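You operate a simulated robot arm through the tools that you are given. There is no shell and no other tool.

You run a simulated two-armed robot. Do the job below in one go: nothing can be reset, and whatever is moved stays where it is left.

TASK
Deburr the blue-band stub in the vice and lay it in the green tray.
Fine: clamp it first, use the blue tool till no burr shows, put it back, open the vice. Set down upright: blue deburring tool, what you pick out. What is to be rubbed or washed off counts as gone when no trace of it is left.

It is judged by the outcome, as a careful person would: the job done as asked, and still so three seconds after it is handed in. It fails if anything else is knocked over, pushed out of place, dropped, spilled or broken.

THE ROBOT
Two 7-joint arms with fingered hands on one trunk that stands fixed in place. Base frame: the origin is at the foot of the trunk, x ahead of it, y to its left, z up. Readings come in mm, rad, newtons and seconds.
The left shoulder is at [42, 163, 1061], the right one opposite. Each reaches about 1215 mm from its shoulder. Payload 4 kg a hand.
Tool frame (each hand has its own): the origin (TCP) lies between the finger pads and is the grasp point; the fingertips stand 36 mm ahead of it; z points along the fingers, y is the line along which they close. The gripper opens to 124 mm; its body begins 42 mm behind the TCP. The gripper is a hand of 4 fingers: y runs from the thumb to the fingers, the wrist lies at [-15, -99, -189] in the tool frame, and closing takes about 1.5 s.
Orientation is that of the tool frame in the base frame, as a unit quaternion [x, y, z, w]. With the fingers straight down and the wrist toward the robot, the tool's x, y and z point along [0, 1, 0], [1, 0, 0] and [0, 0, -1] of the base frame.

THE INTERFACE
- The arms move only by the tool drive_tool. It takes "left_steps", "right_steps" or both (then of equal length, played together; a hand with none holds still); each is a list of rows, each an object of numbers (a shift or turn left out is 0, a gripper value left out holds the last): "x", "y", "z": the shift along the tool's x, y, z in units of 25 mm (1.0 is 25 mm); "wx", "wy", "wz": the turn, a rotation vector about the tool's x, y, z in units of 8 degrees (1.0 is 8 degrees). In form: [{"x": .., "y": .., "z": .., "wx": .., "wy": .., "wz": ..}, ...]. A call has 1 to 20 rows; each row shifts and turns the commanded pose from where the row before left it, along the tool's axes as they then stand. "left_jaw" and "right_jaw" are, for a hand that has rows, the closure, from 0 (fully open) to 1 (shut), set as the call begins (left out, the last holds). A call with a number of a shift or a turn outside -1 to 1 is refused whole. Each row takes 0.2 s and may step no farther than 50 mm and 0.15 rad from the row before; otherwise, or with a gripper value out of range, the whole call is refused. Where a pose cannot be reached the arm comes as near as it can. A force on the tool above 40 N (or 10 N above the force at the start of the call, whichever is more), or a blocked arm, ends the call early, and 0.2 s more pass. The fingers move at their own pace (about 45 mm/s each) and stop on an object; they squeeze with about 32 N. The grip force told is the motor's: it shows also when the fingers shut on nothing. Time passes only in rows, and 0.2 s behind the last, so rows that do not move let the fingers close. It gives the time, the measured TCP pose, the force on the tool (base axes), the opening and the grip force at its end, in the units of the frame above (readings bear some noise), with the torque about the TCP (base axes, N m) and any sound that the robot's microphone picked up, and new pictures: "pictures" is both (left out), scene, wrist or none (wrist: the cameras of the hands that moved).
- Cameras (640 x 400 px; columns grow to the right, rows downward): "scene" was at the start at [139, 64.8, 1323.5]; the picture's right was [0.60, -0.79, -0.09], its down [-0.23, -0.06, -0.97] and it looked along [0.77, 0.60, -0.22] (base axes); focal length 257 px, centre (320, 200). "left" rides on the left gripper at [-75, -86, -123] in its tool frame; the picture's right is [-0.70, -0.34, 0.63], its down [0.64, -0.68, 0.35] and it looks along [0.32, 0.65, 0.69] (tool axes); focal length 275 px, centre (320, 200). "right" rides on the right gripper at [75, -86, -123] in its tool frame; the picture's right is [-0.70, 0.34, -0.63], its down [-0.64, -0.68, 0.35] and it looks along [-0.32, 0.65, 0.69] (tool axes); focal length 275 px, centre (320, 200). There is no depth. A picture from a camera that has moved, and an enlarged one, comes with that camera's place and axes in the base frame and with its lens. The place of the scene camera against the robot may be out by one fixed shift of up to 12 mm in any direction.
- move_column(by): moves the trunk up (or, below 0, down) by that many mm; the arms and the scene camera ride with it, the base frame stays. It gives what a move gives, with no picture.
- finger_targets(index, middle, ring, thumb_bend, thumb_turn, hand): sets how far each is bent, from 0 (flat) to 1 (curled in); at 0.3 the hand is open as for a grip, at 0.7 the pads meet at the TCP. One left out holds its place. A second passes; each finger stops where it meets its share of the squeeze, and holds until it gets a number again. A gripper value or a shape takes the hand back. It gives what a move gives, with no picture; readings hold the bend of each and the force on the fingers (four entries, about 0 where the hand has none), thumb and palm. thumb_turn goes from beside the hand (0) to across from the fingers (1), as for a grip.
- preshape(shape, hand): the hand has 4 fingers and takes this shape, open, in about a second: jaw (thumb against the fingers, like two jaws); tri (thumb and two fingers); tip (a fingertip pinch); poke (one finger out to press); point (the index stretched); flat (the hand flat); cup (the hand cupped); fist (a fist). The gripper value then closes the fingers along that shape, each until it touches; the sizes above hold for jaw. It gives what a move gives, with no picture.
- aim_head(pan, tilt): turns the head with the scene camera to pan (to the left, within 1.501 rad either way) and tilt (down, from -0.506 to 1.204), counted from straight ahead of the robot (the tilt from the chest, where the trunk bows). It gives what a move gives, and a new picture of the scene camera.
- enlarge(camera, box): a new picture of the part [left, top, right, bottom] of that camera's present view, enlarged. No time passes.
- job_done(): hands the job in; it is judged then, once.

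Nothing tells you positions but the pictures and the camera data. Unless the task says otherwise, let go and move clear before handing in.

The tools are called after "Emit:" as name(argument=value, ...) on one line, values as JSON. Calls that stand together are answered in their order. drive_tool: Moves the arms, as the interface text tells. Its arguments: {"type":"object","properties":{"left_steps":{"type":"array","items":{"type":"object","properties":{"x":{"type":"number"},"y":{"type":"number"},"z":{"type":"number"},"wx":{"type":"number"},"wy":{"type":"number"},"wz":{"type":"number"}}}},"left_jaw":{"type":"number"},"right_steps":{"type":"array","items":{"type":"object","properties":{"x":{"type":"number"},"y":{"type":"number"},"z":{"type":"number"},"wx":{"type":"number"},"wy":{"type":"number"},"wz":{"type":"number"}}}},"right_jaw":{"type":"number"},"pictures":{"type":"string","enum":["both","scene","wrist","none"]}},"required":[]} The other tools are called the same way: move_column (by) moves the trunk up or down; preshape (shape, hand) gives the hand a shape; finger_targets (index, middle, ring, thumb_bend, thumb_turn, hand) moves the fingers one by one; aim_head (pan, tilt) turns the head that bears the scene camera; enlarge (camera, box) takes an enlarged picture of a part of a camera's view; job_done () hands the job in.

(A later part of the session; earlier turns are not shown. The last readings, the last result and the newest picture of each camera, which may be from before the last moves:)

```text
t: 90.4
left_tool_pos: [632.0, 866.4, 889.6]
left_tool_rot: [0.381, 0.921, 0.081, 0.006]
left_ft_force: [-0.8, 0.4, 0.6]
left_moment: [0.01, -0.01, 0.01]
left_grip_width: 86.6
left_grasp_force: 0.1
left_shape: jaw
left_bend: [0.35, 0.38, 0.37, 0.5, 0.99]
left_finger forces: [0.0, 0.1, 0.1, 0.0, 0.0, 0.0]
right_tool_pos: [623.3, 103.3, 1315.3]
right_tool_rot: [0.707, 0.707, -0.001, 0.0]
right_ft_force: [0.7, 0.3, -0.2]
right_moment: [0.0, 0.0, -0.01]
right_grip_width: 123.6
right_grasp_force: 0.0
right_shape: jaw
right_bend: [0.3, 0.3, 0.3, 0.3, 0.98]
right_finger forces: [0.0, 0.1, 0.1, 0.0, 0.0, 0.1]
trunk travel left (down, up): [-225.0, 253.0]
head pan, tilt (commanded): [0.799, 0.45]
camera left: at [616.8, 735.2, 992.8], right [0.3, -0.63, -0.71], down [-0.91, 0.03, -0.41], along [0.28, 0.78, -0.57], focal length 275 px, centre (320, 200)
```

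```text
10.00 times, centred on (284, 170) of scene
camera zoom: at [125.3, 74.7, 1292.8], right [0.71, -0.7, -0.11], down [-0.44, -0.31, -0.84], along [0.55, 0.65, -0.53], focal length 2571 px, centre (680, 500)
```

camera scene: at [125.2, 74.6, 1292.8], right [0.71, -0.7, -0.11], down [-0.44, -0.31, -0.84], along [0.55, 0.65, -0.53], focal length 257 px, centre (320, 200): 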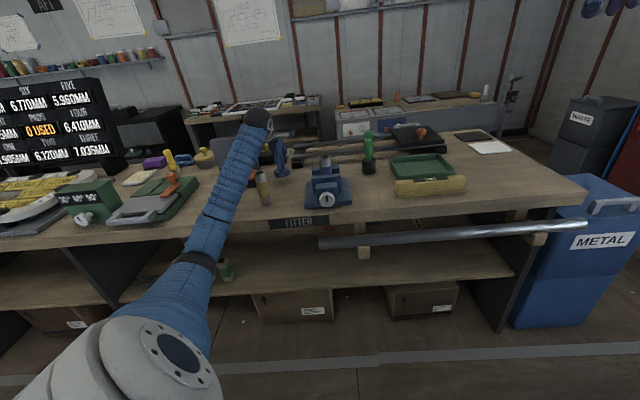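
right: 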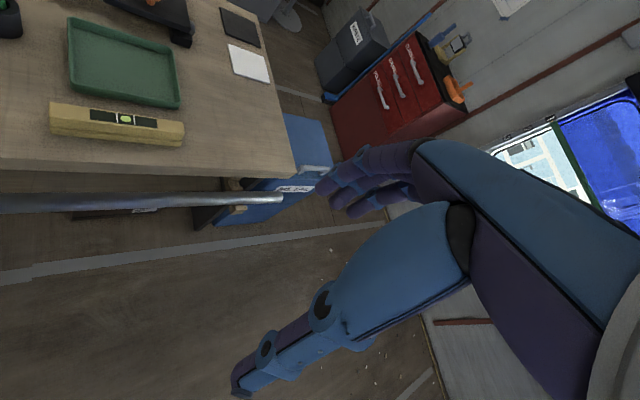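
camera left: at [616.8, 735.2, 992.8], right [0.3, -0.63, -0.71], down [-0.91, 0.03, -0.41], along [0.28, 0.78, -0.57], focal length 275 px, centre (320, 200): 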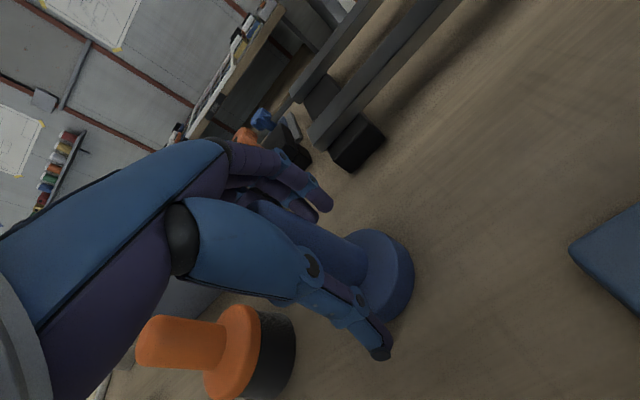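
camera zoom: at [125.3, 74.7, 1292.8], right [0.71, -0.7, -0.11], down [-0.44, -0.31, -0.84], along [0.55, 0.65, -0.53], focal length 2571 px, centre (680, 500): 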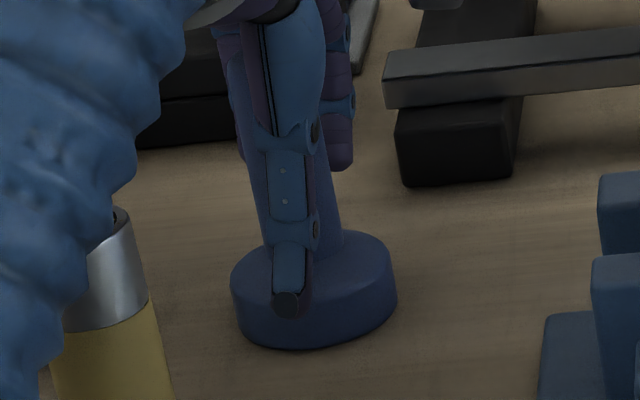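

The blue tool stands upright in its old place and is released. Opening fully and rising straight up, then levelling the hand.

Emit:
drive_tool(left_steps=[{}, {}, {"z": -0.5, "y": 0.08}, {"z": -0.79, "y": 0.125}, {"z": -0.79, "y": 0.125}, {"z": -0.79, "y": 0.125}, {"z": -0.79, "y": 0.125}, {"z": -0.79, "y": 0.125}, {"wy": -0.375}, {"wx": 0.5625}, {"wx": 0.5625}, {"z": -0.8}, {"z": -0.8}], left_jaw=0.0)

Emit:
enlarge(camera="scene", box=[240, 140, 360, 215])

```text
t: 93.2
left_tool_pos: [636.2, 861.0, 1044.4]
left_tool_rot: [0.383, 0.924, 0.0, -0.001]
left_ft_force: [0.3, -0.5, -0.7]
left_moment: [-0.02, -0.04, -0.03]
left_grip_width: 123.7
left_grasp_force: 0.1
left_shape: jaw
left_bend: [0.3, 0.3, 0.3, 0.3, 0.98]
left_finger forces: [0.0, 0.0, 0.0, 0.1, 0.0, 0.0]
right_tool_pos: [624.1, 103.1, 1315.0]
right_tool_rot: [0.707, 0.707, 0.0, 0.0]
right_ft_force: [-0.2, 1.0, 0.0]
right_moment: [-0.02, -0.02, -0.01]
right_grip_width: 123.9
right_grasp_force: 0.0
right_shape: jaw
right_bend: [0.3, 0.3, 0.3, 0.3, 0.98]
right_finger forces: [0.0, 0.1, 0.0, 0.0, 0.0, 0.0]
trunk travel left (down, up): [-225.0, 253.0]
head pan, tilt (commanded): [0.799, 0.45]
camera scene: at [125.2, 74.6, 1292.8], right [0.71, -0.7, -0.11], down [-0.44, -0.31, -0.84], along [0.55, 0.65, -0.53], focal length 257 px, centre (320, 200)
camera left: at [627.7, 746.8, 1165.4], right [0.25, -0.73, -0.63], down [-0.94, -0.02, -0.34], along [0.24, 0.68, -0.69], focal length 275 px, centre (320, 200)
```

scene: 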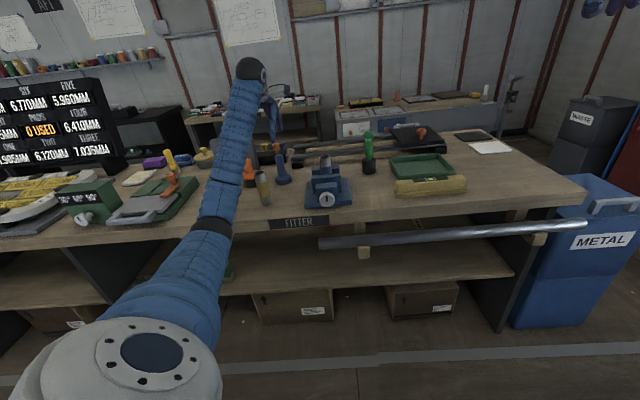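
left: 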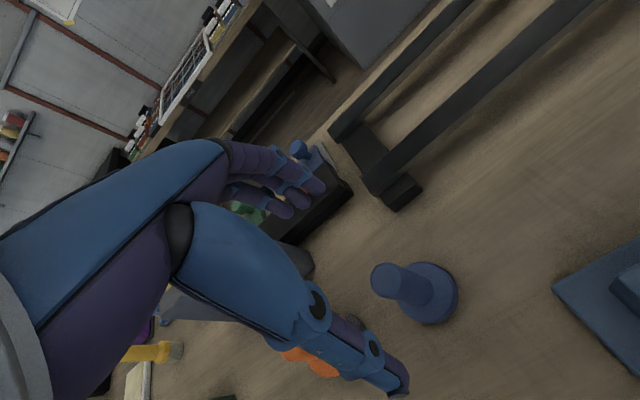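

```text
5.33 times, centred on (300, 178) of scene
camera zoom: at [125.2, 74.6, 1292.8], right [0.71, -0.7, -0.11], down [-0.44, -0.31, -0.84], along [0.55, 0.65, -0.53], focal length 1371 px, centre (427, 320)
```

zoom: 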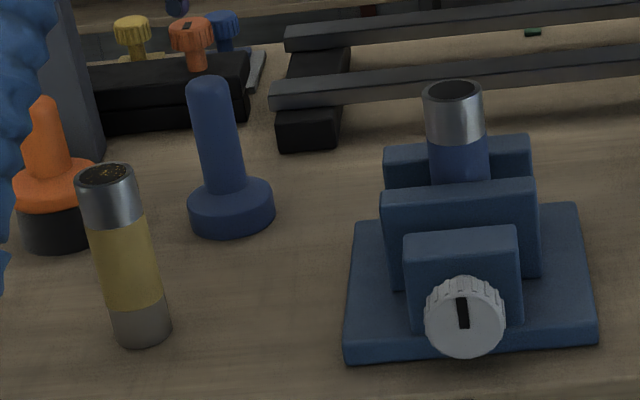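

Everything is in order: tool upright in place, stub clean, nothing disturbed. Now I go back to the knob to open the vice, retracing the earlier safe route.

Emit:
drive_tool(left_steps=[{"x": -0.511, "y": -0.953, "z": -0.3}, {"x": -0.511, "y": -0.953, "z": -0.3}, {"x": -0.511, "y": -0.953, "z": -0.3}, {"x": -0.511, "y": -0.953, "z": -0.3}, {"x": -0.511, "y": -0.953, "z": -0.3}, {"x": -0.511, "y": -0.953, "z": -0.3}, {"x": -0.511, "y": -0.953, "z": -0.3}, {"x": -0.511, "y": -0.953, "z": -0.3}, {"x": -0.511, "y": -0.953, "z": -0.18}, {"x": -0.511, "y": -0.953}, {"x": -0.511, "y": -0.953}, {"x": -0.511, "y": -0.953}, {"x": -0.511, "y": -0.953}], pictures="none")

Emit:
drive_tool(left_steps=[{"wx": -0.5168, "wy": 0.4462, "wz": 0.7296}, {"wx": -0.5168, "wy": 0.4462, "wz": 0.7296}, {"wx": -0.5168, "wy": 0.4462, "wz": 0.7296}, {"wx": -0.5168, "wy": 0.4462, "wz": 0.7296}, {"wx": -0.5168, "wy": 0.4462, "wz": 0.7296}, {"wx": -0.5168, "wy": 0.4462, "wz": 0.7296}, {"wx": -0.5168, "wy": 0.4462, "wz": 0.7296}, {"wx": -0.5168, "wy": 0.4462, "wz": 0.7296}, {"wx": -0.5168, "wy": 0.4462, "wz": 0.7296}, {"wx": -0.5168, "wy": 0.4462, "wz": 0.7296}, {"wx": -0.5168, "wy": 0.4462, "wz": 0.7296}, {"wx": -0.5168, "wy": 0.4462, "wz": 0.7296}, {"wx": -0.5168, "wy": 0.4462, "wz": 0.7296}], pictures="scene")

```text
t: 96.0
left_tool_pos: [534.2, 525.1, 1107.3]
left_tool_rot: [0.383, 0.924, 0.0, -0.001]
left_ft_force: [-0.1, -0.2, -0.2]
left_moment: [0.02, 0.02, 0.05]
left_grip_width: 123.7
left_grasp_force: 0.2
left_shape: jaw
left_bend: [0.3, 0.3, 0.3, 0.3, 0.98]
left_finger forces: [0.0, 0.0, 0.1, 0.0, 0.0, 0.0]
right_tool_pos: [623.0, 102.0, 1315.8]
right_tool_rot: [0.707, 0.707, -0.001, 0.0]
right_ft_force: [0.0, 0.2, 0.0]
right_moment: [0.05, 0.02, 0.02]
right_grip_width: 123.7
right_grasp_force: 0.1
right_shape: jaw
right_bend: [0.3, 0.3, 0.3, 0.3, 0.98]
right_finger forces: [0.1, 0.0, 0.1, 0.0, 0.1, 0.0]
trunk travel left (down, up): [-225.0, 253.0]
head pan, tilt (commanded): [0.799, 0.45]
```

```text
t: 98.8
left_tool_pos: [534.4, 524.7, 1107.7]
left_tool_rot: [0.768, 0.348, 0.511, -0.169]
left_ft_force: [-0.6, 0.9, -0.3]
left_moment: [0.0, 0.02, -0.04]
left_grip_width: 123.6
left_grasp_force: 0.1
left_shape: jaw
left_bend: [0.3, 0.3, 0.3, 0.3, 0.98]
left_finger forces: [0.1, 0.0, 0.0, 0.0, 0.1, 0.1]
right_tool_pos: [622.8, 103.6, 1315.1]
right_tool_rot: [0.707, 0.707, 0.001, 0.0]
right_ft_force: [-0.4, -0.7, -0.1]
right_moment: [-0.04, 0.01, 0.02]
right_grip_width: 123.4
right_grasp_force: 0.1
right_shape: jaw
right_bend: [0.3, 0.3, 0.3, 0.3, 0.98]
right_finger forces: [0.0, 0.0, 0.0, 0.0, 0.0, 0.0]
trunk travel left (down, up): [-225.0, 253.0]
head pan, tilt (commanded): [0.799, 0.45]
camera scene: at [124.8, 74.4, 1292.9], right [0.71, -0.7, -0.11], down [-0.44, -0.31, -0.84], along [0.55, 0.65, -0.53], focal length 257 px, centre (320, 200)
```

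scene: 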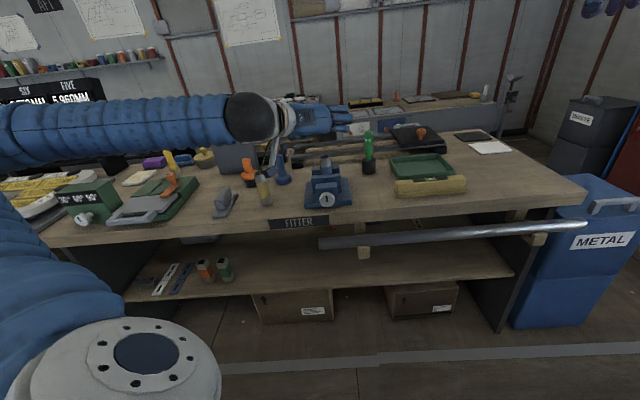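

Emit:
drive_tool(left_steps=[{"x": -0.855, "y": -0.092, "z": 0.398}, {"x": -0.855, "y": -0.092, "z": 0.398}, {"x": -0.855, "y": -0.092, "z": 0.398}, {"x": -0.855, "y": -0.092, "z": 0.398}, {"x": -0.855, "y": -0.092, "z": 0.398}, {"x": -0.855, "y": -0.092, "z": 0.398}, {"x": -0.855, "y": -0.092, "z": 0.398}, {"x": -0.855, "y": -0.092, "z": 0.398}, {"x": -0.855, "y": -0.092, "z": 0.398}], left_jaw=0.34)

Emit:
enlarge(camera="left", box=[260, 180, 460, 340])

```text
t: 100.8
left_tool_pos: [535.8, 522.7, 896.0]
left_tool_rot: [0.768, 0.349, 0.51, -0.169]
left_ft_force: [-0.6, 0.2, -0.2]
left_moment: [0.0, 0.01, -0.02]
left_grip_width: 82.0
left_grasp_force: 0.1
left_shape: jaw
left_bend: [0.36, 0.39, 0.38, 0.51, 0.99]
left_finger forces: [0.0, 0.1, 0.0, 0.1, 0.0, 0.0]
right_tool_pos: [624.5, 103.9, 1315.0]
right_tool_rot: [0.708, 0.706, 0.0, -0.001]
right_ft_force: [-0.4, 1.0, 0.2]
right_moment: [0.01, 0.0, 0.01]
right_grip_width: 123.7
right_grasp_force: 0.0
right_shape: jaw
right_bend: [0.3, 0.3, 0.3, 0.3, 0.98]
right_finger forces: [0.1, 0.0, 0.0, 0.0, 0.0, 0.0]
trunk travel left (down, up): [-225.0, 253.0]
head pan, tilt (commanded): [0.799, 0.45]
camera scene: at [125.5, 75.0, 1292.7], right [0.71, -0.7, -0.11], down [-0.44, -0.31, -0.84], along [0.55, 0.65, -0.53], focal length 257 px, centre (320, 200)
camera left: at [375.3, 479.6, 871.2], right [0.02, 0.37, -0.93], down [-0.1, 0.92, 0.37], along [0.99, 0.09, 0.05], focal length 275 px, centre (320, 200)
```

scene: 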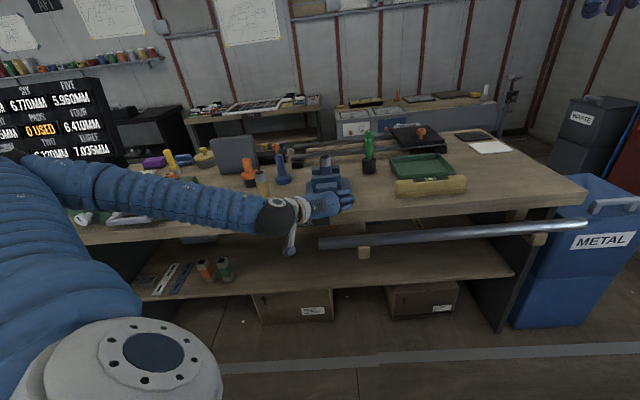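
left: 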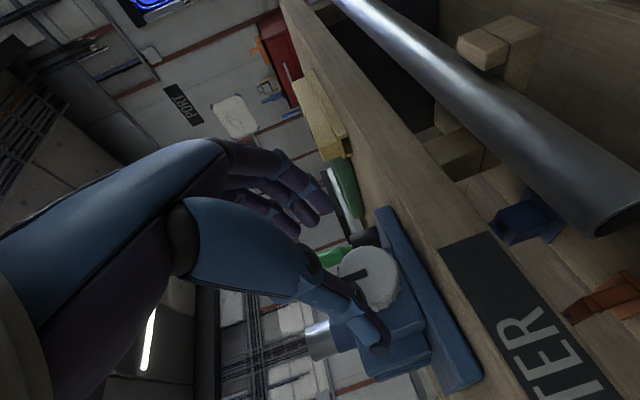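

```text
2.50 times, centred on (360, 260) of left
camera zoom: at [375.3, 479.6, 871.2], right [0.02, 0.37, -0.93], down [-0.1, 0.92, 0.37], along [0.99, 0.09, 0.05], focal length 688 px, centre (220, 50)
```

zoom: 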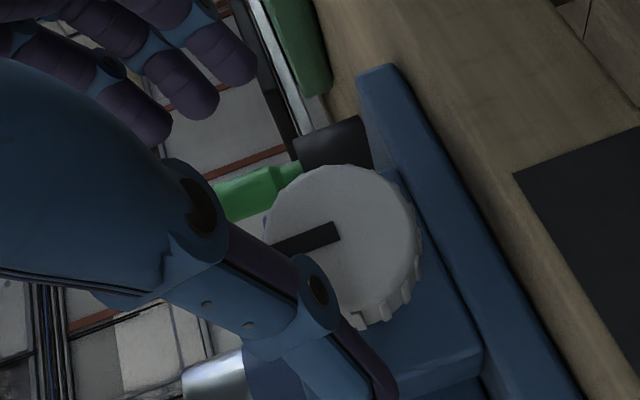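

Emit:
drive_tool(left_steps=[{"x": -0.956, "y": -0.2, "z": 0.445}, {"x": 0.211, "z": 0.453}, {"x": 0.211, "z": 0.453}, {"x": 0.211, "z": 0.453}, {"x": 0.211, "z": 0.453}, {}])

Emit:
enlarge(camera="left", box=[240, 180, 440, 340])

```text
t: 102.2
left_tool_pos: [567.6, 563.0, 866.5]
left_tool_rot: [0.767, 0.349, 0.511, -0.168]
left_ft_force: [0.4, 0.8, 0.4]
left_moment: [0.0, 0.02, 0.02]
left_grip_width: 82.3
left_grasp_force: 0.1
left_shape: jaw
left_bend: [0.36, 0.39, 0.38, 0.51, 0.99]
left_finger forces: [0.1, 0.1, 0.1, 0.1, 0.1, 0.1]
right_tool_pos: [623.5, 102.6, 1315.2]
right_tool_rot: [0.707, 0.707, 0.0, 0.0]
right_ft_force: [0.3, 0.5, -0.1]
right_moment: [0.03, 0.0, 0.02]
right_grip_width: 123.5
right_grasp_force: 0.0
right_shape: jaw
right_bend: [0.3, 0.3, 0.3, 0.3, 0.98]
right_finger forces: [0.0, 0.0, 0.1, 0.0, 0.0, 0.0]
trunk travel left (down, up): [-225.0, 253.0]
head pan, tilt (commanded): [0.799, 0.45]
camera scene: at [125.1, 74.5, 1292.8], right [0.71, -0.7, -0.11], down [-0.44, -0.31, -0.84], along [0.55, 0.65, -0.53], focal length 257 px, centre (320, 200)
camera left: at [407.4, 519.2, 842.3], right [0.02, 0.37, -0.93], down [-0.1, 0.92, 0.37], along [0.99, 0.09, 0.06], focal length 275 px, centre (320, 200)
```

scene: 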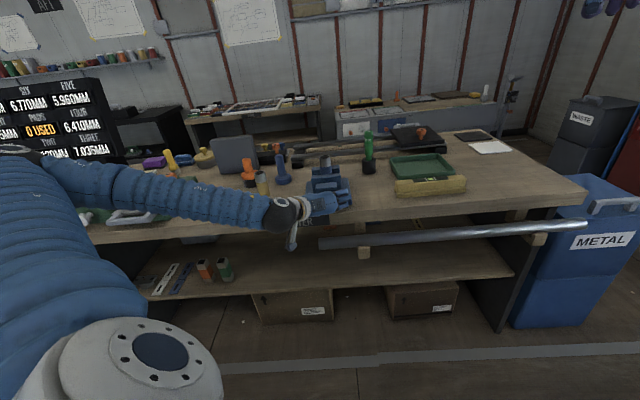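
left: 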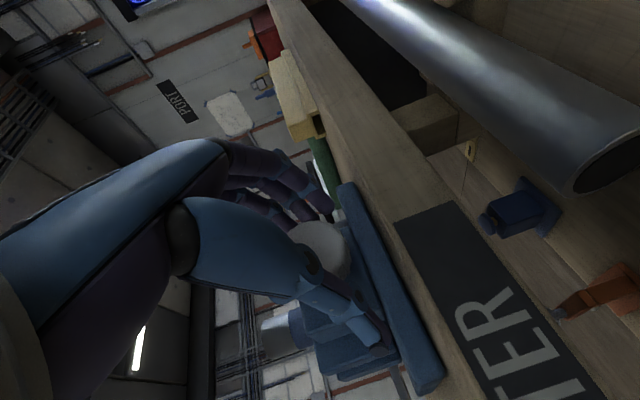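

```text
2.50 times, centred on (340, 260) of left
camera zoom: at [407.4, 519.2, 842.3], right [0.02, 0.37, -0.93], down [-0.1, 0.92, 0.37], along [0.99, 0.09, 0.06], focal length 688 px, centre (270, 50)
```

zoom: 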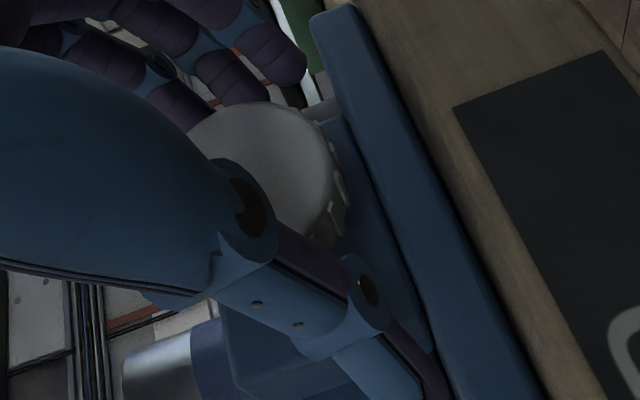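

Emit:
drive_tool(left_steps=[{"x": 0.097, "y": 0.13, "z": -0.046}, {}, {}, {}, {}, {}, {}, {}], left_jaw=1.0, pictures="none")

Emit:
enlarge(camera="left", box=[260, 200, 388, 300])

Emit:
drive_tool(left_steps=[{"wx": -0.411, "wz": -0.881}, {"wx": -0.411, "wz": -0.881}, {"wx": -0.411, "wz": -0.881}, {"wx": -0.411, "wz": -0.881}, {"wx": -0.411, "wz": -0.881}, {"wx": -0.411, "wz": -0.881}, {"wx": -0.411, "wz": -0.881}], pictures="none")

Emit:
enlarge(camera="left", box=[260, 200, 388, 300])

Emit:
enlarge(camera="scene", box=[305, 150, 353, 180])

```text
t: 104.0
left_tool_pos: [569.2, 561.5, 869.4]
left_tool_rot: [0.768, 0.348, 0.51, -0.168]
left_ft_force: [-13.1, 14.2, -7.4]
left_moment: [-0.05, 0.09, -0.03]
left_grip_width: 63.2
left_grasp_force: 32.1
left_shape: jaw
left_bend: [0.52, 0.54, 0.55, 0.54, 0.99]
left_finger forces: [12.8, 6.5, 0.1, 0.0, 36.9, 0.0]
right_tool_pos: [623.9, 104.4, 1315.4]
right_tool_rot: [0.708, 0.707, 0.0, 0.001]
right_ft_force: [-1.0, -0.3, 0.1]
right_moment: [0.01, 0.01, 0.0]
right_grip_width: 123.7
right_grasp_force: 0.1
right_shape: jaw
right_bend: [0.3, 0.3, 0.3, 0.3, 0.98]
right_finger forces: [0.0, 0.0, 0.0, 0.1, 0.0, 0.0]
trunk travel left (down, up): [-225.0, 253.0]
head pan, tilt (commanded): [0.799, 0.45]
```

```text
4.00 times, centred on (324, 250) of left
camera zoom: at [409.3, 518.5, 844.8], right [0.02, 0.37, -0.93], down [-0.1, 0.92, 0.37], along [0.99, 0.09, 0.05], focal length 1101 px, centre (304, 0)
```

zoom: 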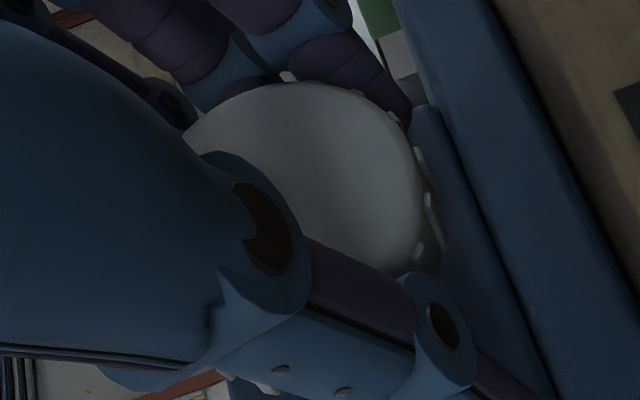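

```text
t: 105.6
left_tool_pos: [572.3, 559.9, 867.0]
left_tool_rot: [0.572, 0.53, 0.588, 0.212]
left_ft_force: [-9.3, -6.0, -34.9]
left_moment: [0.4, 0.44, 0.03]
left_grip_width: 62.3
left_grasp_force: 31.9
left_shape: jaw
left_bend: [0.53, 0.55, 0.55, 0.53, 1.0]
left_finger forces: [15.8, 6.2, 0.0, 0.0, 72.9, 0.1]
right_tool_pos: [625.5, 104.8, 1314.3]
right_tool_rot: [0.707, 0.707, -0.001, 0.0]
right_ft_force: [-0.4, -0.5, 0.2]
right_moment: [0.0, -0.01, 0.01]
right_grip_width: 123.7
right_grasp_force: 0.0
right_shape: jaw
right_bend: [0.3, 0.3, 0.3, 0.3, 0.98]
right_finger forces: [0.0, 0.1, 0.0, 0.1, 0.0, 0.0]
trunk travel left (down, up): [-225.0, 253.0]
head pan, tilt (commanded): [0.799, 0.45]
```

```text
4.00 times, centred on (324, 250) of left
camera zoom: at [449.7, 478.2, 785.6], right [0.63, -0.24, -0.74], down [-0.1, 0.92, -0.38], along [0.77, 0.31, 0.55], focal length 1101 px, centre (304, 0)
```

zoom: 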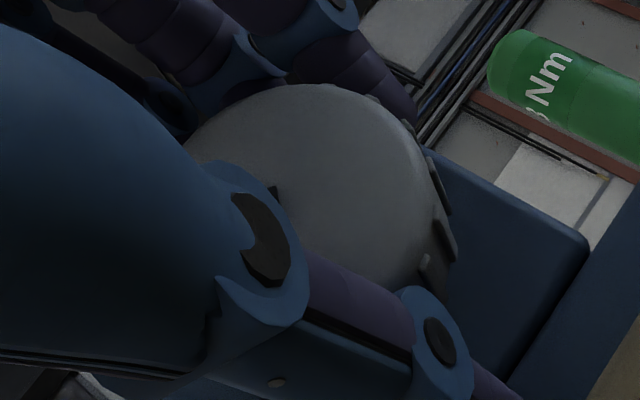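

```text
13.33 times, centred on (329, 165) of scene
camera zoom: at [126.6, 75.6, 1292.3], right [0.71, -0.7, -0.11], down [-0.44, -0.31, -0.84], along [0.55, 0.64, -0.53], focal length 3428 px, centre (200, 667)
```

zoom: 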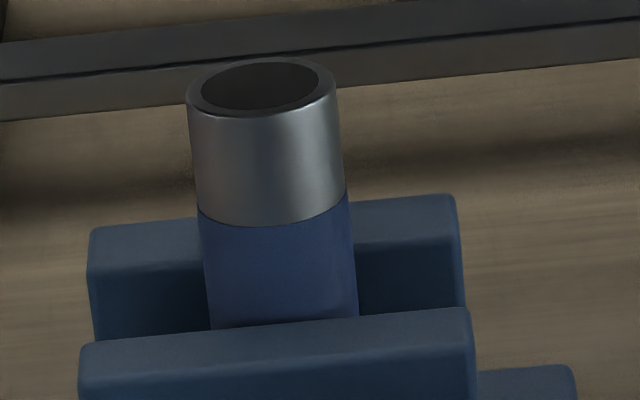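

The torque reads 0.6 N·m and the jaw seems to be easing. I'll open the hand to see where the pointer went.

Emit:
drive_tool(left_steps=[{}, {}, {}, {}], left_jaw=0.34, pictures="none")

Emit:
enlarge(camera="left", box=[260, 200, 388, 300])

Emit:
drive_tool(left_steps=[{"wx": 0.411, "wz": 0.881}, {"wx": 0.411, "wz": 0.881}, {"wx": 0.411, "wz": 0.881}, {"wx": 0.411, "wz": 0.881}, {"wx": 0.411, "wz": 0.881}, {"wx": 0.411, "wz": 0.881}, {"wx": 0.411, "wz": 0.881}], pictures="none")

Emit:
enlarge(camera="left", box=[260, 200, 388, 300])

Emit:
enlarge(camera="scene", box=[305, 150, 353, 180])

```text
t: 106.6
left_tool_pos: [571.0, 560.5, 871.5]
left_tool_rot: [0.571, 0.529, 0.591, 0.212]
left_ft_force: [-13.1, -3.7, -8.5]
left_moment: [0.23, -0.64, -0.22]
left_grip_width: 84.8
left_grasp_force: 0.0
left_shape: jaw
left_bend: [0.36, 0.4, 0.38, 0.51, 0.99]
left_finger forces: [0.1, 0.0, 0.0, 0.0, 80.9, 0.0]
right_tool_pos: [623.6, 102.8, 1315.2]
right_tool_rot: [0.707, 0.707, 0.0, 0.0]
right_ft_force: [-0.7, 0.1, 0.7]
right_moment: [-0.01, 0.0, -0.04]
right_grip_width: 123.9
right_grasp_force: 0.1
right_shape: jaw
right_bend: [0.3, 0.3, 0.3, 0.3, 0.98]
right_finger forces: [0.0, 0.1, 0.0, 0.0, 0.0, 0.1]
trunk travel left (down, up): [-225.0, 253.0]
head pan, tilt (commanded): [0.799, 0.45]
```

```text
4.00 times, centred on (324, 250) of left
camera zoom: at [449.5, 478.8, 788.8], right [0.63, -0.23, -0.74], down [-0.1, 0.92, -0.37], along [0.77, 0.31, 0.56], focal length 1101 px, centre (304, 0)
```

zoom: 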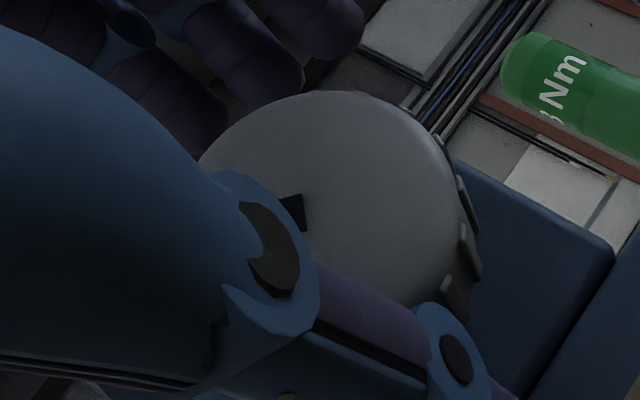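

```text
t: 108.2
left_tool_pos: [570.6, 561.0, 868.5]
left_tool_rot: [0.769, 0.349, 0.509, -0.169]
left_ft_force: [-0.3, -0.3, -0.4]
left_moment: [0.01, 0.02, -0.01]
left_grip_width: 81.6
left_grasp_force: 0.1
left_shape: jaw
left_bend: [0.36, 0.39, 0.38, 0.51, 0.99]
left_finger forces: [0.1, 0.0, 0.1, 0.0, 0.0, 0.1]
right_tool_pos: [624.6, 102.5, 1313.0]
right_tool_rot: [0.707, 0.707, 0.0, 0.0]
right_ft_force: [-0.6, 0.1, -0.1]
right_moment: [-0.02, 0.0, 0.01]
right_grip_width: 123.7
right_grasp_force: 0.0
right_shape: jaw
right_bend: [0.3, 0.3, 0.3, 0.3, 0.98]
right_finger forces: [0.0, 0.0, 0.0, 0.0, 0.0, 0.1]
trunk travel left (down, up): [-225.0, 253.0]
head pan, tilt (commanded): [0.799, 0.45]
```

```text
4.00 times, centred on (324, 250) of left
camera zoom: at [410.1, 517.4, 845.2], right [0.02, 0.37, -0.93], down [-0.1, 0.92, 0.37], along [0.99, 0.08, 0.05], focal length 1101 px, centre (304, 0)
```

zoom: 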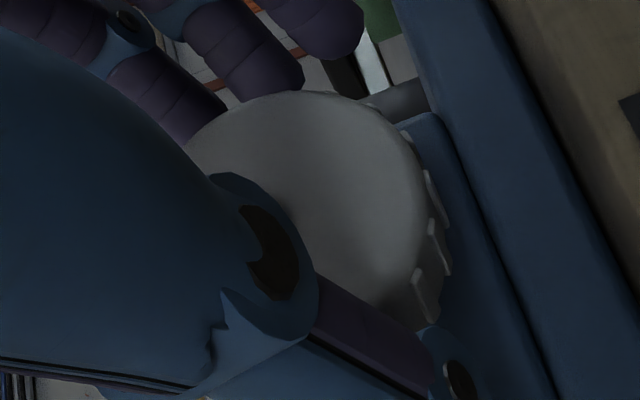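

```text
13.33 times, centred on (329, 165) of scene
camera zoom: at [125.4, 74.5, 1292.7], right [0.71, -0.7, -0.11], down [-0.44, -0.31, -0.84], along [0.55, 0.65, -0.53], focal length 3428 px, centre (200, 667)
```

zoom: 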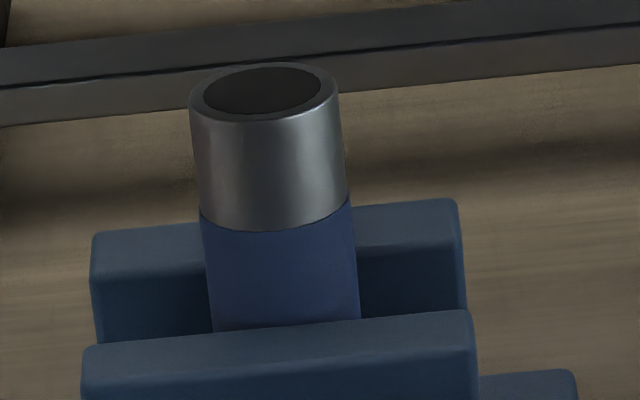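

The knob turned back about 47°. The opened thumb then touched the bench at that steep angle, so this time I'll only part-open there before unwinding. Next loosening stroke.

Emit:
drive_tool(left_steps=[{}, {}, {}, {}, {}, {}, {}], left_jaw=1.0, pictures="none")

Emit:
drive_tool(left_steps=[{"wx": -0.411, "wz": -0.881}, {"wx": -0.411, "wz": -0.881}, {"wx": -0.411, "wz": -0.881}, {"wx": -0.411, "wz": -0.881}, {"wx": -0.411, "wz": -0.881}, {"wx": -0.411, "wz": -0.881}, {"wx": -0.411, "wz": -0.881}], pictures="none")

Emit:
drive_tool(left_steps=[{}, {}, {"wx": 0.411, "wz": 0.881}, {"wx": 0.411, "wz": 0.881}, {"wx": 0.411, "wz": 0.881}, {"wx": 0.411, "wz": 0.881}], left_jaw=0.44, pictures="none")

Emit:
drive_tool(left_steps=[{}, {}], left_jaw=0.34, pictures="none")

Emit:
enlarge(camera="left", box=[260, 200, 388, 300])

Emit:
enlarge(camera="scene", box=[305, 150, 353, 180])

```text
t: 109.8
left_tool_pos: [568.4, 562.5, 868.6]
left_tool_rot: [0.768, 0.35, 0.509, -0.167]
left_ft_force: [-12.6, 13.2, -7.6]
left_moment: [-0.03, 0.13, -0.04]
left_grip_width: 61.6
left_grasp_force: 32.2
left_shape: jaw
left_bend: [0.53, 0.55, 0.56, 0.54, 0.99]
left_finger forces: [12.8, 6.6, 0.0, 0.0, 35.4, 0.1]
right_tool_pos: [623.2, 104.5, 1317.0]
right_tool_rot: [0.707, 0.707, -0.001, 0.001]
right_ft_force: [0.0, 0.6, -0.8]
right_moment: [0.0, -0.02, 0.03]
right_grip_width: 123.6
right_grasp_force: 0.1
right_shape: jaw
right_bend: [0.3, 0.3, 0.3, 0.3, 0.98]
right_finger forces: [0.0, 0.1, 0.1, 0.0, 0.1, 0.1]
trunk travel left (down, up): [-225.0, 253.0]
head pan, tilt (commanded): [0.799, 0.45]
```

```text
t: 111.4
left_tool_pos: [572.3, 559.9, 865.9]
left_tool_rot: [0.572, 0.53, 0.589, 0.21]
left_ft_force: [-2.9, -6.8, -38.0]
left_moment: [0.49, 0.47, -0.01]
left_grip_width: 60.9
left_grasp_force: 32.4
left_shape: jaw
left_bend: [0.54, 0.56, 0.56, 0.52, 1.0]
left_finger forces: [18.2, 7.7, 0.0, 0.0, 76.8, 0.1]
right_tool_pos: [625.6, 104.1, 1312.9]
right_tool_rot: [0.707, 0.708, -0.001, 0.0]
right_ft_force: [0.1, -0.6, 0.8]
right_moment: [0.01, 0.0, 0.03]
right_grip_width: 123.7
right_grasp_force: 0.1
right_shape: jaw
right_bend: [0.3, 0.3, 0.3, 0.3, 0.98]
right_finger forces: [0.0, 0.1, 0.0, 0.1, 0.0, 0.0]
trunk travel left (down, up): [-225.0, 253.0]
head pan, tilt (commanded): [0.799, 0.45]
```

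```text
t: 112.8
left_tool_pos: [569.4, 562.4, 869.6]
left_tool_rot: [0.702, 0.439, 0.561, -0.006]
left_ft_force: [-1.4, 1.1, -1.1]
left_moment: [0.02, 0.02, 0.05]
left_grip_width: 71.2
left_grasp_force: 0.0
left_shape: jaw
left_bend: [0.39, 0.43, 0.42, 0.53, 0.99]
left_finger forces: [0.0, 0.0, 0.0, 0.0, 1.9, 0.1]
right_tool_pos: [625.4, 103.8, 1315.5]
right_tool_rot: [0.707, 0.707, 0.0, 0.0]
right_ft_force: [-0.3, -0.5, -0.1]
right_moment: [-0.03, 0.0, 0.02]
right_grip_width: 123.7
right_grasp_force: 0.0
right_shape: jaw
right_bend: [0.3, 0.3, 0.3, 0.3, 0.98]
right_finger forces: [0.0, 0.0, 0.0, 0.1, 0.0, 0.1]
trunk travel left (down, up): [-225.0, 253.0]
head pan, tilt (commanded): [0.799, 0.45]
```

```text
t: 113.4
left_tool_pos: [569.6, 560.0, 868.7]
left_tool_rot: [0.703, 0.438, 0.561, -0.006]
left_ft_force: [-0.8, 0.7, 0.2]
left_moment: [-0.01, 0.0, -0.02]
left_grip_width: 81.5
left_grasp_force: 0.1
left_shape: jaw
left_bend: [0.36, 0.4, 0.38, 0.51, 0.99]
left_finger forces: [0.0, 0.0, 0.1, 0.1, 0.0, 0.1]
right_tool_pos: [622.8, 102.4, 1315.2]
right_tool_rot: [0.708, 0.707, 0.0, 0.001]
right_ft_force: [0.0, -0.6, 0.6]
right_moment: [0.0, 0.02, 0.0]
right_grip_width: 123.8
right_grasp_force: 0.0
right_shape: jaw
right_bend: [0.3, 0.3, 0.3, 0.3, 0.98]
right_finger forces: [0.1, 0.0, 0.0, 0.1, 0.0, 0.0]
trunk travel left (down, up): [-225.0, 253.0]
head pan, tilt (commanded): [0.799, 0.45]
```

```text
4.00 times, centred on (324, 250) of left
camera zoom: at [421.3, 506.1, 814.1], right [0.29, 0.1, -0.95], down [-0.16, 0.99, 0.05], along [0.94, 0.14, 0.31], focal length 1101 px, centre (304, 0)
```

zoom: 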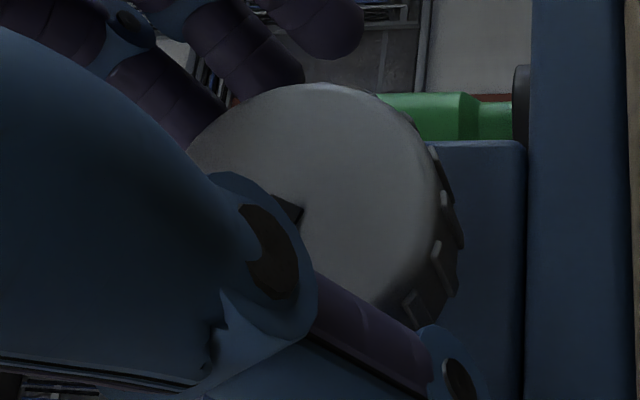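

```text
13.33 times, centred on (329, 165) of scene
camera zoom: at [125.2, 74.7, 1292.8], right [0.71, -0.7, -0.11], down [-0.44, -0.31, -0.84], along [0.55, 0.65, -0.53], focal length 3428 px, centre (200, 667)
```

zoom: 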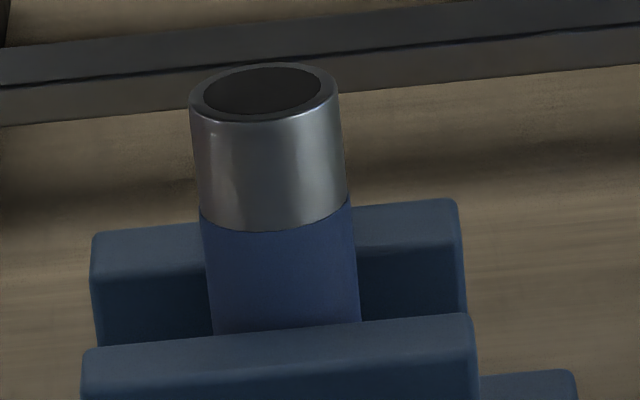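

The pointer reading is ambiguous from here. I'll back off a little to look at the knob squarely.

Emit:
drive_tool(left_steps=[{"x": -0.4226, "z": -0.9063}, {"x": -0.4226, "z": -0.9063}, {}], pictures="wrist")

Emit:
enlarge(camera="left", box=[260, 200, 420, 320])

```text
t: 114.2
left_tool_pos: [537.1, 525.1, 869.4]
left_tool_rot: [0.702, 0.439, 0.561, -0.006]
left_ft_force: [-0.3, -0.9, 0.5]
left_moment: [-0.02, 0.03, 0.02]
left_grip_width: 81.4
left_grasp_force: 0.1
left_shape: jaw
left_bend: [0.36, 0.4, 0.38, 0.51, 0.99]
left_finger forces: [0.1, 0.0, 0.0, 0.1, 0.1, 0.0]
right_tool_pos: [624.2, 103.9, 1314.3]
right_tool_rot: [0.707, 0.707, 0.0, 0.0]
right_ft_force: [0.4, 0.0, 0.0]
right_moment: [-0.01, -0.01, 0.0]
right_grip_width: 123.6
right_grasp_force: 0.1
right_shape: jaw
right_bend: [0.3, 0.3, 0.3, 0.3, 0.98]
right_finger forces: [0.0, 0.0, 0.0, 0.0, 0.1, 0.0]
trunk travel left (down, up): [-225.0, 253.0]
head pan, tilt (commanded): [0.799, 0.45]
camera left: at [388.6, 470.0, 815.1], right [0.29, 0.1, -0.95], down [-0.16, 0.99, 0.05], along [0.94, 0.14, 0.31], focal length 275 px, centre (320, 200)
```

left: 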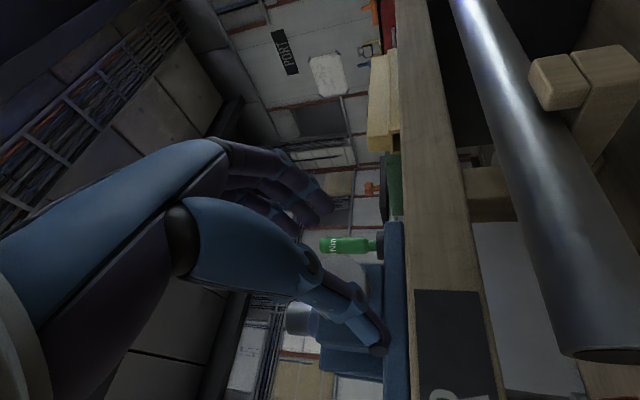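

```text
3.33 times, centred on (340, 260) of left
camera zoom: at [388.6, 470.0, 815.1], right [0.29, 0.1, -0.95], down [-0.16, 0.99, 0.05], along [0.94, 0.14, 0.31], focal length 918 px, centre (253, 0)
```

zoom: 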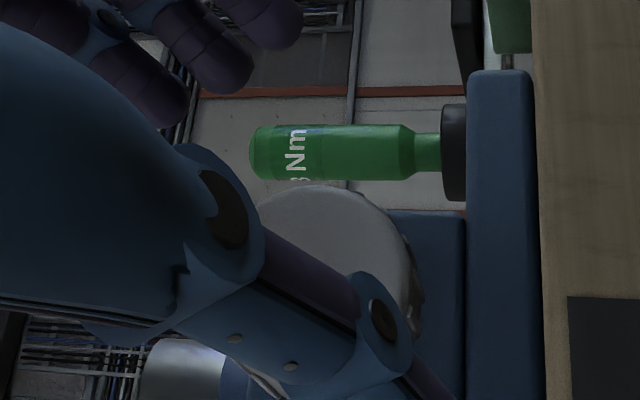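

Emit:
drive_tool(left_steps=[{"wx": 0.37, "wz": 0.793}, {"wx": 0.37, "wz": 0.793}, {"wx": 0.37, "wz": 0.793}, {"x": 0.72, "y": 0.078, "z": -0.336}, {"x": 0.72, "y": 0.078, "z": -0.336}], pictures="wrist")

Emit:
enlarge(camera="left", box=[320, 200, 480, 320])

```text
t: 115.4
left_tool_pos: [535.1, 525.5, 913.0]
left_tool_rot: [0.763, 0.359, 0.515, -0.152]
left_ft_force: [-0.8, -0.3, 0.3]
left_moment: [0.0, -0.01, -0.02]
left_grip_width: 81.5
left_grasp_force: 0.1
left_shape: jaw
left_bend: [0.36, 0.39, 0.38, 0.51, 0.99]
left_finger forces: [0.0, 0.0, 0.0, 0.1, 0.0, 0.0]
right_tool_pos: [624.3, 102.4, 1315.5]
right_tool_rot: [0.707, 0.708, 0.0, 0.0]
right_ft_force: [0.0, 0.3, 0.3]
right_moment: [0.02, 0.02, -0.03]
right_grip_width: 123.8
right_grasp_force: 0.1
right_shape: jaw
right_bend: [0.3, 0.3, 0.3, 0.3, 0.98]
right_finger forces: [0.0, 0.0, 0.1, 0.0, 0.0, 0.0]
trunk travel left (down, up): [-225.0, 253.0]
head pan, tilt (commanded): [0.799, 0.45]
camera left: at [376.7, 482.8, 885.3], right [0.05, 0.35, -0.94], down [-0.11, 0.93, 0.34], along [0.99, 0.09, 0.08], focal length 275 px, centre (320, 200)
```

left: 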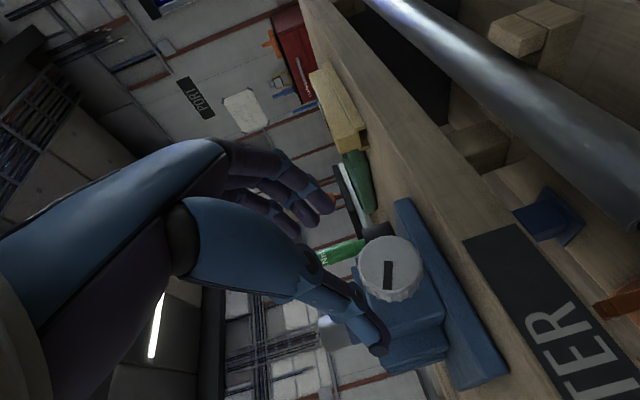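

```text
3.33 times, centred on (400, 260) of left
camera zoom: at [376.7, 482.8, 885.3], right [0.05, 0.35, -0.94], down [-0.11, 0.93, 0.34], along [0.99, 0.09, 0.08], focal length 918 px, centre (53, 0)
```

zoom: 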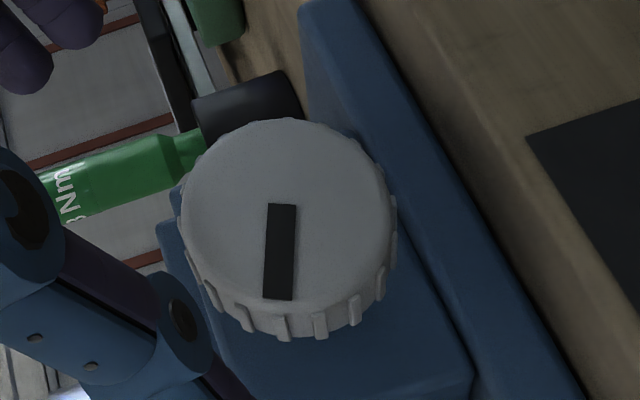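

Now it's clear: the pointer is at about 9:30, having started clamped at 12 and originally 7 o'clock. About 75° more to go. Re-engaging the knob for further loosening strokes.

Emit:
drive_tool(left_steps=[{"x": -0.77, "y": -0.118, "z": 0.363}, {"x": -0.77, "y": -0.118, "z": 0.363}, {"x": 0.213, "y": 0.03, "z": 0.452}, {"x": 0.213, "y": 0.03, "z": 0.452}, {"x": 0.213, "y": 0.03, "z": 0.452}, {"x": 0.213, "y": 0.03, "z": 0.452}, {}], pictures="none")

Emit:
drive_tool(left_steps=[{}, {}, {}, {}, {}, {}, {}], left_jaw=1.0, pictures="none")

Emit:
drive_tool(left_steps=[{"wx": -0.411, "wz": -0.881}, {"wx": -0.411, "wz": -0.881}, {"wx": -0.411, "wz": -0.881}, {"wx": -0.411, "wz": -0.881}, {"wx": -0.411, "wz": -0.881}, {"wx": -0.411, "wz": -0.881}], pictures="none")

Emit:
enlarge(camera="left", box=[260, 200, 388, 300])

Emit:
enlarge(camera="scene", box=[305, 150, 353, 180])

```text
t: 117.0
left_tool_pos: [572.1, 560.9, 867.9]
left_tool_rot: [0.763, 0.359, 0.516, -0.153]
left_ft_force: [0.2, -0.3, -0.3]
left_moment: [-0.04, 0.01, -0.02]
left_grip_width: 81.5
left_grasp_force: 0.1
left_shape: jaw
left_bend: [0.36, 0.39, 0.38, 0.51, 0.99]
left_finger forces: [0.0, 0.1, 0.0, 0.0, 0.0, 0.1]
right_tool_pos: [622.5, 102.8, 1314.1]
right_tool_rot: [0.707, 0.707, 0.0, 0.0]
right_ft_force: [0.6, 0.1, 0.2]
right_moment: [0.0, 0.01, 0.0]
right_grip_width: 123.5
right_grasp_force: 0.1
right_shape: jaw
right_bend: [0.3, 0.3, 0.3, 0.3, 0.98]
right_finger forces: [0.0, 0.1, 0.1, 0.0, 0.1, 0.0]
trunk travel left (down, up): [-225.0, 253.0]
head pan, tilt (commanded): [0.799, 0.45]
```

```text
t: 118.6
left_tool_pos: [571.4, 561.2, 866.7]
left_tool_rot: [0.763, 0.359, 0.516, -0.152]
left_ft_force: [-10.2, 12.0, -7.2]
left_moment: [-0.04, 0.03, -0.09]
left_grip_width: 58.9
left_grasp_force: 32.3
left_shape: jaw
left_bend: [0.55, 0.58, 0.61, 0.53, 0.99]
left_finger forces: [13.6, 6.6, 0.6, 0.0, 35.3, 0.1]
right_tool_pos: [624.4, 105.0, 1314.6]
right_tool_rot: [0.707, 0.707, 0.0, 0.0]
right_ft_force: [-0.1, 0.1, -0.1]
right_moment: [0.03, -0.02, 0.02]
right_grip_width: 123.6
right_grasp_force: 0.0
right_shape: jaw
right_bend: [0.3, 0.3, 0.3, 0.3, 0.98]
right_finger forces: [0.0, 0.0, 0.1, 0.1, 0.0, 0.0]
trunk travel left (down, up): [-225.0, 253.0]
head pan, tilt (commanded): [0.799, 0.45]
```

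```text
t: 120.0
left_tool_pos: [572.8, 559.8, 865.9]
left_tool_rot: [0.598, 0.517, 0.587, 0.175]
left_ft_force: [6.6, 1.7, -23.3]
left_moment: [0.3, 0.3, -0.09]
left_grip_width: 58.5
left_grasp_force: 32.3
left_shape: jaw
left_bend: [0.56, 0.58, 0.6, 0.52, 1.0]
left_finger forces: [16.7, 11.0, 2.0, 0.0, 52.4, 0.1]
right_tool_pos: [626.9, 103.7, 1312.5]
right_tool_rot: [0.707, 0.707, -0.001, 0.0]
right_ft_force: [1.0, -0.6, -0.7]
right_moment: [0.03, -0.03, 0.0]
right_grip_width: 123.8
right_grasp_force: 0.2
right_shape: jaw
right_bend: [0.3, 0.3, 0.3, 0.3, 0.98]
right_finger forces: [0.0, 0.0, 0.0, 0.1, 0.1, 0.0]
trunk travel left (down, up): [-225.0, 253.0]
head pan, tilt (commanded): [0.799, 0.45]
```

```text
4.00 times, centred on (324, 250) of left
camera zoom: at [445.6, 482.5, 786.3], right [0.58, -0.18, -0.8], down [-0.12, 0.94, -0.31], along [0.81, 0.27, 0.52], focal length 1101 px, centre (304, 0)
```

zoom: 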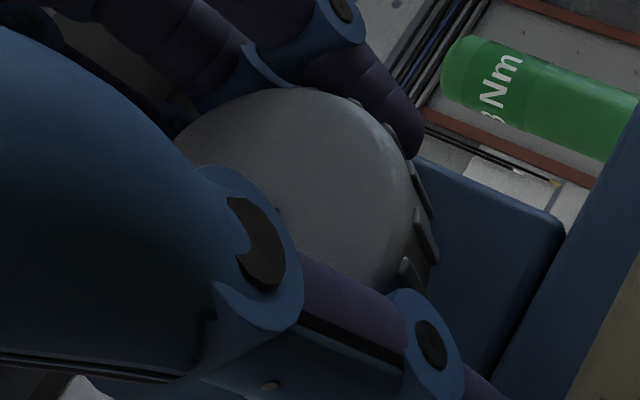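

```text
13.33 times, centred on (329, 165) of scene
camera zoom: at [127.1, 75.8, 1292.3], right [0.71, -0.7, -0.11], down [-0.44, -0.31, -0.84], along [0.55, 0.64, -0.53], focal length 3428 px, centre (200, 667)
```

zoom: 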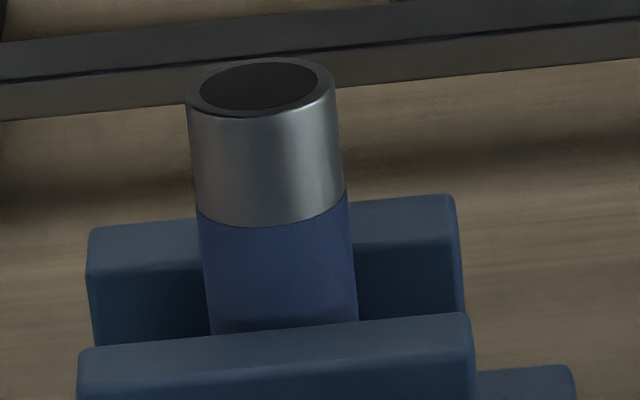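

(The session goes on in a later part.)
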